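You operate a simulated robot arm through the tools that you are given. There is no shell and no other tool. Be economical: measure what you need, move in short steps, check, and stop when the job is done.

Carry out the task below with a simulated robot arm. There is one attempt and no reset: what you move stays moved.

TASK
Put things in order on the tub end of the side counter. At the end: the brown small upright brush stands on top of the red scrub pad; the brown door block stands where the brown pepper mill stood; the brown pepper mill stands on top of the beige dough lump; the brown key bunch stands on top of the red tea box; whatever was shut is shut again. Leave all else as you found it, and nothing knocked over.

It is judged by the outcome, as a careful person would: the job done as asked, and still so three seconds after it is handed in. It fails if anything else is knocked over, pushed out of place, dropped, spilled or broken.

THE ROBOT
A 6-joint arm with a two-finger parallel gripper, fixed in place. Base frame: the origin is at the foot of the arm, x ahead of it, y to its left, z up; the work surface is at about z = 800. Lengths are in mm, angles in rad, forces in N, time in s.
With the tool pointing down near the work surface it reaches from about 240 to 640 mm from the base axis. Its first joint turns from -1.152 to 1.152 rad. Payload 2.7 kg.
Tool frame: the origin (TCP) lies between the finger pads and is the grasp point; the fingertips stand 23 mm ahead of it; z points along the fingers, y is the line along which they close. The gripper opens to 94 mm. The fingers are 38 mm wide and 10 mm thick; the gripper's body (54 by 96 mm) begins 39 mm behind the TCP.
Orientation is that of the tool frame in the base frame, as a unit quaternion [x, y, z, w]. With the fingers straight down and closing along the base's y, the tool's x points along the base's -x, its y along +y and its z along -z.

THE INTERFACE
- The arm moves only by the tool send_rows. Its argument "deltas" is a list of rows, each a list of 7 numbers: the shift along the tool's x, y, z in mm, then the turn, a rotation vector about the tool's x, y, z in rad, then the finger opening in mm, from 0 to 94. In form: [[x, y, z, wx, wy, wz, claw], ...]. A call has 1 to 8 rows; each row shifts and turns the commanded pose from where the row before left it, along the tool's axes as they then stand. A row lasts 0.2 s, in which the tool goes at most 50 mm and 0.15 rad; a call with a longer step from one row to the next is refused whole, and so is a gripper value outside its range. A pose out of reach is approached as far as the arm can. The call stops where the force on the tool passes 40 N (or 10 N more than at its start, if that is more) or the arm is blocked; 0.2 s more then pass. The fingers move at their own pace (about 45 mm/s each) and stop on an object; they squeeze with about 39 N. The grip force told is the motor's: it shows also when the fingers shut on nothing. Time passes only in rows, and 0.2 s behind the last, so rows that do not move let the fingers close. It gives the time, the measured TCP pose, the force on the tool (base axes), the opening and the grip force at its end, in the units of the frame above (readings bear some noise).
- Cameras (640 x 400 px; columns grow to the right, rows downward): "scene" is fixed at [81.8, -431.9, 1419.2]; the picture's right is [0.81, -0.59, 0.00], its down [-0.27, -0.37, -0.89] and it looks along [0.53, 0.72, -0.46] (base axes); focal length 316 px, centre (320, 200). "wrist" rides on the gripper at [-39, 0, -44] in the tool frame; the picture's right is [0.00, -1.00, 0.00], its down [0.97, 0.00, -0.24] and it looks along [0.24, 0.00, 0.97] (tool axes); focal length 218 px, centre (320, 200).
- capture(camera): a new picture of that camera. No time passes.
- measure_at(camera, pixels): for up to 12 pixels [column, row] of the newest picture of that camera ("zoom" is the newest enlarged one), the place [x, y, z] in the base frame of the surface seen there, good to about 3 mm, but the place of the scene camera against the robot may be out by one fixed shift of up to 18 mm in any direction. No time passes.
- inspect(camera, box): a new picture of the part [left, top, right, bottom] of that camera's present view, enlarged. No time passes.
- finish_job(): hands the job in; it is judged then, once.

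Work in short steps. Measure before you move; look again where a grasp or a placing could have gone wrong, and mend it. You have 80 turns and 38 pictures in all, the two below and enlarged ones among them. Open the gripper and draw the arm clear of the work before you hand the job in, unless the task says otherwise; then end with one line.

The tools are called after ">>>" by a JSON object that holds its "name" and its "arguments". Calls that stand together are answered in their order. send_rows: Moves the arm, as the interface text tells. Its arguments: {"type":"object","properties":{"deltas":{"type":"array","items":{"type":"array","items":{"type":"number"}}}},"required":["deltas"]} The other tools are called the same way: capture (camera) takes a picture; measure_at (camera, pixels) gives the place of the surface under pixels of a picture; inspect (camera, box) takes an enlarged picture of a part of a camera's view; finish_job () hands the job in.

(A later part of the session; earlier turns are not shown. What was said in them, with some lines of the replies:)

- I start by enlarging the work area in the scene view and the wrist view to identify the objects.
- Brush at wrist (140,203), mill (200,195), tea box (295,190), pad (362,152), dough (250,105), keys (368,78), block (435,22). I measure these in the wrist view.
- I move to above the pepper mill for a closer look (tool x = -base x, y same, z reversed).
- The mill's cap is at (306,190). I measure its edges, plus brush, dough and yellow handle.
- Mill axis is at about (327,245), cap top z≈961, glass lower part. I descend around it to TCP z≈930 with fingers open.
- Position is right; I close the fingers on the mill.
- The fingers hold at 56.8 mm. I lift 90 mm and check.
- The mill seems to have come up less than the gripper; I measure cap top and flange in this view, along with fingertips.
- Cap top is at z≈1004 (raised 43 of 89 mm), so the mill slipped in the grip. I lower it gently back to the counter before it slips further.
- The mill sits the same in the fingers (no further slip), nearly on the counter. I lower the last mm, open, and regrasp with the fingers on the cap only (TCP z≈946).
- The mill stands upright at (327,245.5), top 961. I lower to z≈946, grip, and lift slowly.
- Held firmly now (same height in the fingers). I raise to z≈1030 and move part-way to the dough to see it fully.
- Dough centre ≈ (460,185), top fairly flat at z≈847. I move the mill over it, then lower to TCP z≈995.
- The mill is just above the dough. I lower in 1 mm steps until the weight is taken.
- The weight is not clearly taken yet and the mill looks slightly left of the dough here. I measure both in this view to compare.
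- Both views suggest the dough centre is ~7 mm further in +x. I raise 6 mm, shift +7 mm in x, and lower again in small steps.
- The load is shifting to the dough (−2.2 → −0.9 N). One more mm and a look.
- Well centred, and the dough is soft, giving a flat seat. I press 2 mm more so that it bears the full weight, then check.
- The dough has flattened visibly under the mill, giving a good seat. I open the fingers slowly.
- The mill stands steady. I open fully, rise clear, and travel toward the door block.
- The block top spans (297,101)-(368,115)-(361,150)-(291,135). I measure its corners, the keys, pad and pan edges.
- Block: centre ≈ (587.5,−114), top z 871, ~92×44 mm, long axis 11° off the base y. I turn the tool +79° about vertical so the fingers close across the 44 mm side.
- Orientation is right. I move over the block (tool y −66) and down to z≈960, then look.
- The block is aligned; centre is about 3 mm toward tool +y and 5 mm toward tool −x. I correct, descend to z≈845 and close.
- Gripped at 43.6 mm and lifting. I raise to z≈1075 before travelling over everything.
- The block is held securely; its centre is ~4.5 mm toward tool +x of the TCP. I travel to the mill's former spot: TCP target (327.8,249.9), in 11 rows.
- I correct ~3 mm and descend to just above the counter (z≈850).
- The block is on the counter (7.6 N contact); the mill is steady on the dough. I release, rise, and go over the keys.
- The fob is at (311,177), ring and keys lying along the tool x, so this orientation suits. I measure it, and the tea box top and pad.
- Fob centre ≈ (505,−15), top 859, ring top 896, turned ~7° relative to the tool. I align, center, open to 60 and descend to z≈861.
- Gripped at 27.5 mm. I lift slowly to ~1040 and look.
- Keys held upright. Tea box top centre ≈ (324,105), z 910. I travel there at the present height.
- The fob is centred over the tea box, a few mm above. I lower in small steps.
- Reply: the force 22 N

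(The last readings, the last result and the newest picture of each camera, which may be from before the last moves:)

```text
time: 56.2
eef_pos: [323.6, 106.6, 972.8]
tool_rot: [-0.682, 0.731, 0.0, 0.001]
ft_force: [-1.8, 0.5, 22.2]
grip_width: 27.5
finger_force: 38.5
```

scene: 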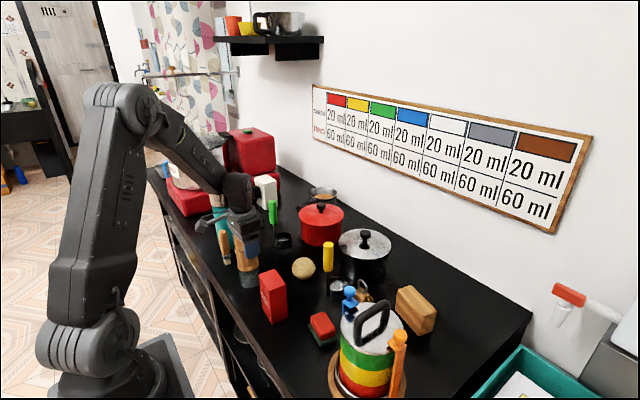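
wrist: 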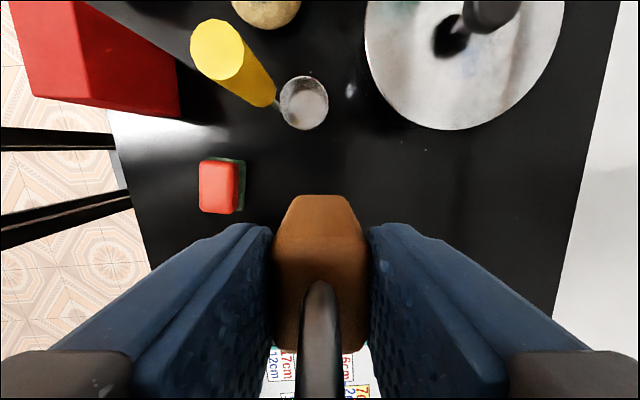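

Contact at z≈972. I ease back ~1.3 mm, open slowly and rise.

>>> {"name": "send_rows", "arguments": {"deltas": [[0, 0, -1.3, 0, 0, 0, 15], [0, 0, 0, 0, 0, 0, 24], [0, 0, 0, 0, 0, 0, 34], [0, 0, 0, 0, 0, 0, 46], [0, 0, 0, 0, 0, 0, 60], [0, 0, 0, 0, 0, 0, 60], [0, 0, -12, 0, 0, 0, 60], [0, 0, -20, 0, 0, 0, 60]]}}

>>> {"name": "send_rows", "arguments": {"deltas": [[0, 0, -40, 0, 0, 0, 60], [0, 0, -40, 0, 0, 0, 60], [0, 0, -10, 0, 0, 0, 60], [0, 0, 0, 0, 0, 0, 60]]}}

```text
time: 58.0
eef_pos: [323.2, 106.9, 1004.9]
tool_rot: [-0.681, 0.732, 0.0, 0.0]
ft_force: [-0.3, -0.2, 0.2]
grip_width: 60.1
finger_force: 0.0
```

```text
time: 59.0
eef_pos: [324.2, 106.6, 1095.0]
tool_rot: [-0.681, 0.732, 0.0, -0.001]
ft_force: [0.5, -0.5, 0.5]
grip_width: 59.9
finger_force: 0.0
```

Next the brush, close to the thermos. To keep the wrist camera away from the thermos I turn the tool so its x axis points toward it (−196° about vertical), at this clear height.

>>> {"name": "send_rows", "arguments": {"deltas": [[0, 0, 0, 0, 0, 0.1425, 60], [0, 0, 0, 0, 0, 0.1425, 60], [0, 0, 0, 0, 0, 0.1425, 60], [0, 0, 0, 0, 0, 0.1425, 60], [0, 0, 0, 0, 0, 0.1425, 60], [0, 0, 0, 0, 0, 0.1425, 60], [0, 0, 0, 0, 0, 0.1425, 60], [0, 0, 0, 0, 0, 0.1425, 60]]}}

>>> {"name": "send_rows", "arguments": {"deltas": [[0, 0, 0, 0, 0, 0.1425, 60], [0, 0, 0, 0, 0, 0.1425, 60], [0, 0, 0, 0, 0, 0.1425, 60], [0, 0, 0, 0, 0, 0.1425, 60], [0, 0, 0, 0, 0, 0.1425, 60], [0, 0, 0, 0, 0, 0.1425, 60], [0, 0, 0, 0, 0, 0.1425, 60], [0, 0, 0, 0, 0, 0.1425, 60]]}}

>>> {"name": "send_rows", "arguments": {"deltas": [[0, 0, 0, 0, 0, 0.1425, 60], [0, 0, 0, 0, 0, 0.1425, 60], [0, 0, 0, 0, 0, 0.1425, 60], [0, 0, 0, 0, 0, 0.1425, 60], [0, 0, 0, 0, 0, 0.1425, 60], [0, 0, 0, 0, 0, 0.1425, 60], [0, 0, 0, 0, 0, 0.1425, 60], [0, 0, 0, 0, 0, 0.1425, 60]]}}

```text
time: 60.8
eef_pos: [323.6, 105.8, 1094.9]
tool_rot: [-0.178, 0.984, 0.0, 0.0]
ft_force: [0.1, -0.4, 0.5]
grip_width: 59.9
finger_force: 0.1
```

```text
time: 62.6
eef_pos: [323.8, 107.6, 1093.3]
tool_rot: [0.381, 0.925, 0.0, 0.0]
ft_force: [-0.9, -0.1, -0.1]
grip_width: 60.2
finger_force: 0.1
```

```text
time: 64.4
eef_pos: [324.2, 107.9, 1094.7]
tool_rot: [0.82, 0.573, 0.0, 0.0]
ft_force: [-0.9, 0.5, 0.3]
grip_width: 60.2
finger_force: 0.1
```

>>> {"name": "send_rows", "arguments": {"deltas": [[36.8, -17.5, 0, 0, 0, 0, 60], [36.8, -17.5, 0, 0, 0, 0, 60], [36.8, -17.5, 0, 0, 0, 0, 60], [36.8, -17.5, 0, 0, 0, 0, 60], [36.8, -17.5, 0, 0, 0, 0, 60], [0, 0, 0, 0, 0, 0, 60], [0, 0, 0, 0, 0, 0, 60]]}}

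>>> {"name": "capture", "arguments": {"camera": "wrist"}}

```text
time: 66.0
eef_pos: [304.0, 313.3, 1096.2]
tool_rot: [0.818, 0.575, 0.0, -0.001]
ft_force: [-0.5, 0.6, -0.9]
grip_width: 59.8
finger_force: 0.2
```

```text
5 pictures are left
```

wrist: 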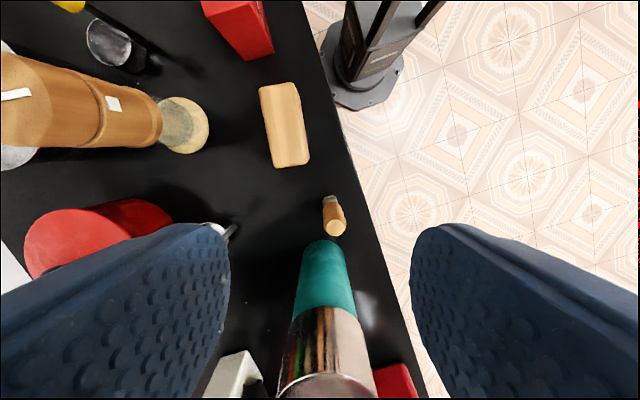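

Brush handle top at (336,228), head at (331,202); thermos behind. I measure them.

>>> {"name": "measure_at", "arguments": {"camera": "wrist", "pixels": [[336, 228], [326, 230], [345, 228], [335, 212], [326, 205], [331, 200], [330, 196], [322, 245], [303, 265], [345, 262], [322, 262], [290, 150]]}}

>>> {"name": "inspect", "arguments": {"camera": "wrist", "box": [290, 180, 380, 260]}}

```text
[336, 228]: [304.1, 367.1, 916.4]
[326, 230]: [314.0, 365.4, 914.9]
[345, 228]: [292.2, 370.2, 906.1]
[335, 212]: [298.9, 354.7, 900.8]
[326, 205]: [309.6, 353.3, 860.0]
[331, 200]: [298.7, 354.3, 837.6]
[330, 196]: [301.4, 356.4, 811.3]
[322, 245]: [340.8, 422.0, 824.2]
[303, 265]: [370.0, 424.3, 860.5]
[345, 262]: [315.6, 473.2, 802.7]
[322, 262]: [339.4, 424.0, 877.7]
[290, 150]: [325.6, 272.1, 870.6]
```

```text
5.00 times, centred on (335, 220) of wrist
```

zoom: 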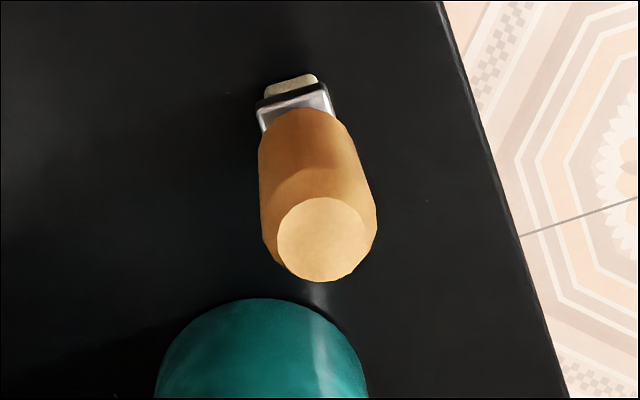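

Brush axis ≈ (304,366.5), top 916; thermos surface is ~60 mm away. I move over and descend to z≈882, then grip.

>>> {"name": "send_rows", "arguments": {"deltas": [[25, -9, 0, 0, 0, 0, 60], [25, -9, 10, 0, 0, 0, 60], [0, 0, 30, 0, 0, 0, 60], [0, 0, 45, 0, 0, 0, 60], [0, 0, 45, 0, 0, 0, 60], [0, 0, 45, 0, 0, 0, 60], [0, 0, 38, 0, 0, 0, 60], [0, 0, 0, 0, 0, 0, 60]]}}

>>> {"name": "send_rows", "arguments": {"deltas": [[0, 0, 0, 0, 0, 0, 10], [0, 0, 0, 0, 0, 0, 10], [0, 0, 0, 0, 0, 0, 10], [0, 0, 0, 0, 0, 0, 10], [0, 0, 0, 0, 0, 0, 10]]}}

```text
time: 67.4
eef_pos: [310.1, 371.9, 956.1]
tool_rot: [0.818, 0.574, 0.026, -0.008]
ft_force: [-1.7, -3.4, 16.3]
grip_width: 59.7
finger_force: 0.1
stopped in row 6: the force on the tool passed its limit (the readings are from after the stop); the commanded pose is now the measured one
```

```text
time: 68.6
eef_pos: [308.6, 371.1, 954.0]
tool_rot: [0.818, 0.575, 0.023, -0.008]
ft_force: [-2.8, -3.6, 25.0]
grip_width: 9.9
finger_force: 0.1
```

The arm met something at z≈955 (above the brush; fingers closed on nothing). I back straight up at once and look.

>>> {"name": "send_rows", "arguments": {"deltas": [[0, 0, -15, 0, 0, 0, 30], [0, 0, -30, 0, 0, 0, 60], [0, 0, -40, 0, 0, 0, 60], [0, 0, -40, 0, 0, 0, 60], [0, 0, 0, 0, 0, 0, 60]]}}

>>> {"name": "capture", "arguments": {"camera": "scene"}}

```text
time: 69.8
eef_pos: [307.1, 365.4, 1077.4]
tool_rot: [0.818, 0.575, 0.02, -0.007]
ft_force: [0.7, -1.0, 0.4]
grip_width: 60.0
finger_force: 0.0
```

```text
3 pictures are left
```

scene: 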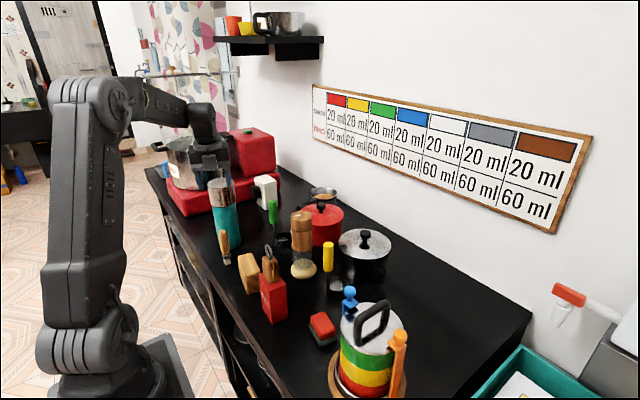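

All still stands. I measure the thermos and brush in this view to find what was touched.

>>> {"name": "measure_at", "arguments": {"camera": "scene", "pixels": [[220, 186], [210, 188], [231, 186], [213, 215], [235, 215], [224, 240], [222, 233], [227, 262], [226, 250], [246, 262], [268, 258], [270, 305]]}}

```text
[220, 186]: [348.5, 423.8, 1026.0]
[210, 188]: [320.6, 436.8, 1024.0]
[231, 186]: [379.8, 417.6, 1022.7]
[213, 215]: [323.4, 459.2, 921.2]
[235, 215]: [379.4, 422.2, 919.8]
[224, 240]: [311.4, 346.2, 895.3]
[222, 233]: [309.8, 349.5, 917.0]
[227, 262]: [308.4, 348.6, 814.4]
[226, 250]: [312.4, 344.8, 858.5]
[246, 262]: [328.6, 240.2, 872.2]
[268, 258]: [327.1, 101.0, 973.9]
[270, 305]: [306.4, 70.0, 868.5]
```

Thermos is undisturbed. A stalk on the tool's +x side must have met its top. I level the tool again (tilt 0.042 rad) and turn +145° so the stalk points away from the thermos.

>>> {"name": "send_rows", "arguments": {"deltas": [[0, 0, -20, 0.0116, -0.0408, 0, 60], [0, 0, 0, 0, 0, 0, 60], [0, 0, 0, 0, 0, -0.1406, 60], [0, 0, 0, 0, 0, -0.1406, 60], [0, 0, 0, 0, 0, -0.1406, 60], [0, 0, 0, 0, 0, -0.1406, 60], [0, 0, 0, 0, 0, -0.1406, 60], [0, 0, 0, 0, 0, -0.1406, 60]]}}

>>> {"name": "send_rows", "arguments": {"deltas": [[0, 0, 0, 0, 0, -0.1406, 60], [0, 0, 0, 0, 0, -0.1406, 60], [0, 0, 0, 0, 0, -0.1406, 60], [0, 0, 0, 0, 0, -0.1406, 60], [0, 0, 0, 0, 0, -0.1406, 60], [0, 0, 0, 0, 0, -0.1406, 60], [0, 0, 0, 0, 0, -0.1406, 60], [0, 0, 0, 0, 0, -0.1406, 60]]}}

>>> {"name": "send_rows", "arguments": {"deltas": [[0, 0, 0, 0, 0, -0.1406, 60], [0, 0, 0, 0, 0, -0.1406, 60], [0, 0, 0, 0, 0, -0.1406, 60], [0, 0, 0, 0, 0, -0.1406, 60], [0, 0, 0, 0, 0, 0, 60], [0, 0, 0, 0, 0, 0, 60]]}}

```text
time: 71.6
eef_pos: [304.0, 366.8, 1097.0]
tool_rot: [0.51, 0.86, 0.0, -0.001]
ft_force: [-0.4, -0.3, 0.5]
grip_width: 59.8
finger_force: 0.0
```

```text
time: 73.4
eef_pos: [304.1, 366.4, 1097.7]
tool_rot: [-0.028, 1.0, 0.001, -0.001]
ft_force: [0.1, 0.0, 0.3]
grip_width: 59.8
finger_force: 0.1
```

```text
time: 74.8
eef_pos: [305.6, 366.1, 1098.4]
tool_rot: [-0.303, 0.953, 0.001, 0.0]
ft_force: [0.1, -0.8, 0.3]
grip_width: 60.1
finger_force: 0.1
```

Aligned over the brush and level. I descend in steps to z≈882.

>>> {"name": "send_rows", "arguments": {"deltas": [[0, 0, 40, 0, 0, 0, 60], [0, 0, 40, 0, 0, 0, 60], [0, 0, 40, 0, 0, 0, 60], [0, 0, 30, 0, 0, 0, 60], [0, 0, 25, 0, 0, 0, 60], [0, 0, 20, 0, 0, 0, 60], [0, 0, 20, 0, 0, 0, 60], [0, 0, 0, 0, 0, 0, 60]]}}

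```text
time: 76.6
eef_pos: [303.9, 365.6, 880.5]
tool_rot: [-0.303, 0.953, 0.0, 0.0]
ft_force: [-0.1, -0.1, 0.2]
grip_width: 59.9
finger_force: 0.2
```

Reached freely. I close on the handle and lift slowly a little.

>>> {"name": "send_rows", "arguments": {"deltas": [[0, 0, 0, 0, 0, 0, 10], [0, 0, 0, 0, 0, 0, 10], [0, 0, 0, 0, 0, 0, 10], [0, 0, 0, 0, 0, 0, 10], [0, 0, 0, 0, 0, 0, 10], [0, 0, 0, 0, 0, 0, 10]]}}

>>> {"name": "send_rows", "arguments": {"deltas": [[0, 0, -4, 0, 0, 0, 10], [0, 0, -8, 0, 0, 0, 10], [0, 0, -15, 0, 0, 0, 10], [0, 0, -30, 0, 0, 0, 10], [0, 0, -40, 0, 0, 0, 10], [0, 0, -40, 0, 0, 0, 10], [0, 0, -20, 0, 0, 0, 10], [0, 0, 0, 0, 0, 0, 10]]}}

>>> {"name": "capture", "arguments": {"camera": "wrist"}}

```text
time: 78.0
eef_pos: [305.0, 366.4, 881.6]
tool_rot: [-0.303, 0.953, 0.0, 0.0]
ft_force: [0.2, -0.4, -0.3]
grip_width: 25.8
finger_force: 38.5
```

```text
time: 79.8
eef_pos: [303.3, 366.1, 1040.5]
tool_rot: [-0.302, 0.953, 0.0, -0.001]
ft_force: [0.5, 1.1, -0.6]
grip_width: 25.9
finger_force: 39.1
```

```text
2 pictures are left
```

wrist: 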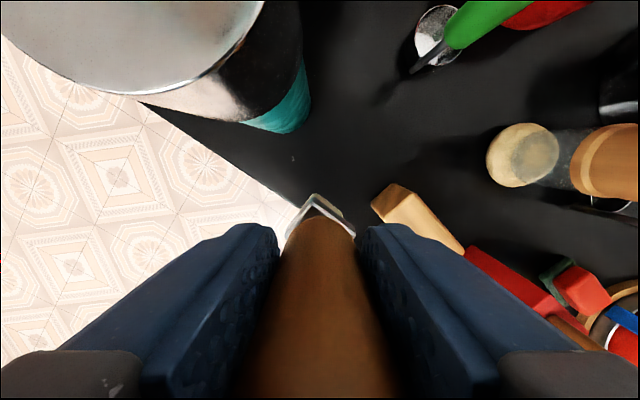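

The brush is held upright. I raise to z≈1108 (bottom ≈1027, above keys and mill), then travel to the scrub pad at ≈(384,−14.5).

>>> {"name": "send_rows", "arguments": {"deltas": [[0, 0, -35, 0, 0, 0, 10], [0, 0, -33, 0, 0, 0, 10], [0, 0, 0, 0, 0, 0, 10], [15.46, -35.67, 0, 0, 0, 0, 10], [15.46, -35.67, 0, 0, 0, 0, 10], [15.46, -35.67, 0, 0, 0, 0, 10], [15.46, -35.67, 0, 0, 0, 0, 10], [15.46, -35.67, 0, 0, 0, 0, 10]]}}

>>> {"name": "send_rows", "arguments": {"deltas": [[15.46, -35.67, 0, 0, 0, 0, 10], [15.46, -35.67, 0, 0, 0, 0, 10], [15.46, -35.67, 0, 0, 0, 0, 10], [15.46, -35.67, 0, 0, 0, 0, 10], [15.46, -35.67, 0, 0, 0, 0, 10], [0, 0, 0, 0, 0, 0, 10], [0, 0, 0, 0, 0, 0, 10]]}}

```text
time: 81.6
eef_pos: [345.2, 175.2, 1108.6]
tool_rot: [-0.303, 0.953, 0.0, 0.0]
ft_force: [0.1, -0.2, -0.5]
grip_width: 25.7
finger_force: 38.6
```

```text
time: 83.2
eef_pos: [386.3, -12.9, 1107.2]
tool_rot: [-0.303, 0.953, 0.0, 0.001]
ft_force: [-0.4, -0.4, -0.7]
grip_width: 25.6
finger_force: 38.9
```

I descend to ~8 mm above the pad and check in the scene view.

>>> {"name": "send_rows", "arguments": {"deltas": [[1.3, -0.5, 40, 0, 0, 0, 10], [0, 0, 40, 0, 0, 0, 10], [0, 0, 40, 0, 0, 0, 10], [0, 0, 35, 0, 0, 0, 10], [0, 0, 20, 0, 0, 0, 10], [0, 0, 5, 0, 0, 0, 10], [0, 0, 0, 0, 0, 0, 10]]}}

>>> {"name": "inspect", "arguments": {"camera": "scene", "box": [270, 270, 390, 350]}}

```text
time: 84.8
eef_pos: [384.8, -15.3, 928.0]
tool_rot: [-0.304, 0.953, 0.0, 0.0]
ft_force: [0.2, -0.2, -1.1]
grip_width: 25.6
finger_force: 39.2
```

```text
5.00 times, centred on (330, 310) of scene
```

zoom: 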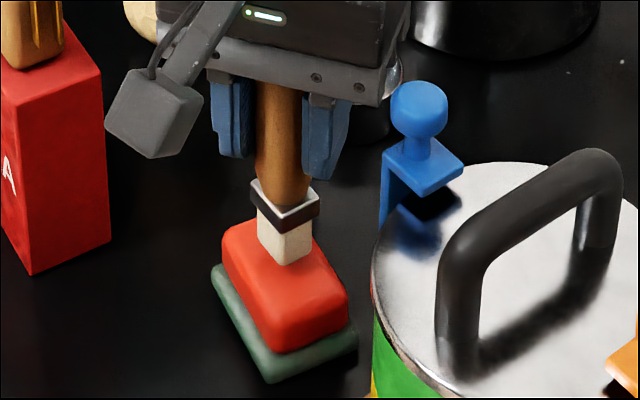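

The brush is centred over the red pad, hovering. I lower in small steps until contact.

>>> {"name": "send_rows", "arguments": {"deltas": [[0, 0, 3, 0, 0, 0, 10], [0, 0, 2, 0, 0, 0, 10], [0, 0, 1.5, 0, 0, 0, 10], [0, 0, 0, 0, 0, 0, 10]]}}

>>> {"name": "send_rows", "arguments": {"deltas": [[0, 0, 1, 0, 0, 0, 10], [0, 0, 0, 0, 0, 0, 10]]}}

>>> {"name": "send_rows", "arguments": {"deltas": [[0, 0, 1, 0, 0, 0, 10], [0, 0, 0, 0, 0, 0, 10]]}}

```text
time: 85.8
eef_pos: [383.3, -14.9, 920.0]
tool_rot: [-0.304, 0.953, -0.001, 0.0]
ft_force: [0.5, 0.3, -1.2]
grip_width: 25.5
finger_force: 38.8
```

```text
time: 86.4
eef_pos: [383.7, -15.9, 920.8]
tool_rot: [-0.303, 0.953, 0.0, 0.0]
ft_force: [0.0, 0.6, -0.8]
grip_width: 25.3
finger_force: 39.0
```

```text
time: 87.0
eef_pos: [384.0, -15.3, 918.1]
tool_rot: [-0.303, 0.953, -0.001, 0.0]
ft_force: [0.4, -0.1, -0.4]
grip_width: 25.8
finger_force: 39.1
```

>>> {"name": "send_rows", "arguments": {"deltas": [[0, 0, 1, 0, 0, 0, 10], [0, 0, 0, 0, 0, 0, 10]]}}

>>> {"name": "send_rows", "arguments": {"deltas": [[0, 0, 0.7, 0, 0, 0, 10], [0, 0, 0, 0, 0, 0, 10]]}}

```text
time: 87.6
eef_pos: [385.3, -15.4, 919.1]
tool_rot: [-0.303, 0.953, -0.001, 0.001]
ft_force: [-3.3, 1.1, 14.0]
grip_width: 25.7
finger_force: 39.1
```

```text
time: 88.2
eef_pos: [383.5, -15.9, 918.7]
tool_rot: [-0.303, 0.953, -0.001, 0.002]
ft_force: [-2.9, 0.7, 25.8]
grip_width: 25.6
finger_force: 39.2
```

Firm contact. I ease back ~1.3 mm, open slowly and rise straight up.

>>> {"name": "send_rows", "arguments": {"deltas": [[0, 0, -1.3, 0, 0, 0, 10], [0, 0, 0, 0, 0, 0, 22], [0, 0, 0, 0, 0, 0, 28], [0, 0, 0, 0, 0, 0, 38], [0, 0, 0, 0, 0, 0, 50], [0, 0, 0, 0, 0, 0, 54], [0, 0, -10, 0, 0, 0, 54], [0, 0, -25, 0, 0, 0, 54]]}}

>>> {"name": "send_rows", "arguments": {"deltas": [[0, 0, -40, 0, 0, 0, 54], [0, 0, -45, 0, 0, 0, 54], [0, 0, -45, 0, 0, 0, 54], [0, 0, -45, 0, 0, 0, 54], [0, 0, 0, 0, 0, 0, 54], [0, 0, 0, 0, 0, 0, 54]]}}

>>> {"name": "inspect", "arguments": {"camera": "scene", "box": [190, 170, 410, 350]}}

```text
time: 90.0
eef_pos: [383.4, -15.6, 952.7]
tool_rot: [-0.303, 0.953, 0.0, 0.0]
ft_force: [0.2, 0.0, 0.4]
grip_width: 53.9
finger_force: 0.1
```

```text
time: 91.4
eef_pos: [381.9, -17.8, 1130.6]
tool_rot: [-0.303, 0.953, 0.001, 0.0]
ft_force: [0.0, -0.8, -0.4]
grip_width: 54.1
finger_force: 0.0
```

```text
2.22 times, centred on (300, 260) of scene
```

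zoom: 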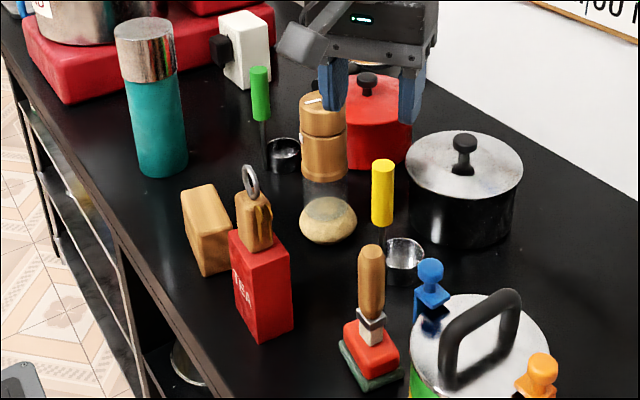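

The brush is on the pad, the keys on the tea box, the block at the mill's old spot and the mill on the dough. All are upright, nothing was opened, and the arm is clear with the gripper open, so I hand in.

>>> {"name": "finish_job", "arguments": {}}

```text
The job is handed in.
```

The job is handed in. In the last picture the brush stood on the scrub pad, the door block at the mill's old spot, the mill on the dough lump and the keys on the tea box. All were upright, and I opened nothing. The mill slipped once in the grip and the gripper once touched what was probably the thermos, but neither caused any visible disturbance.
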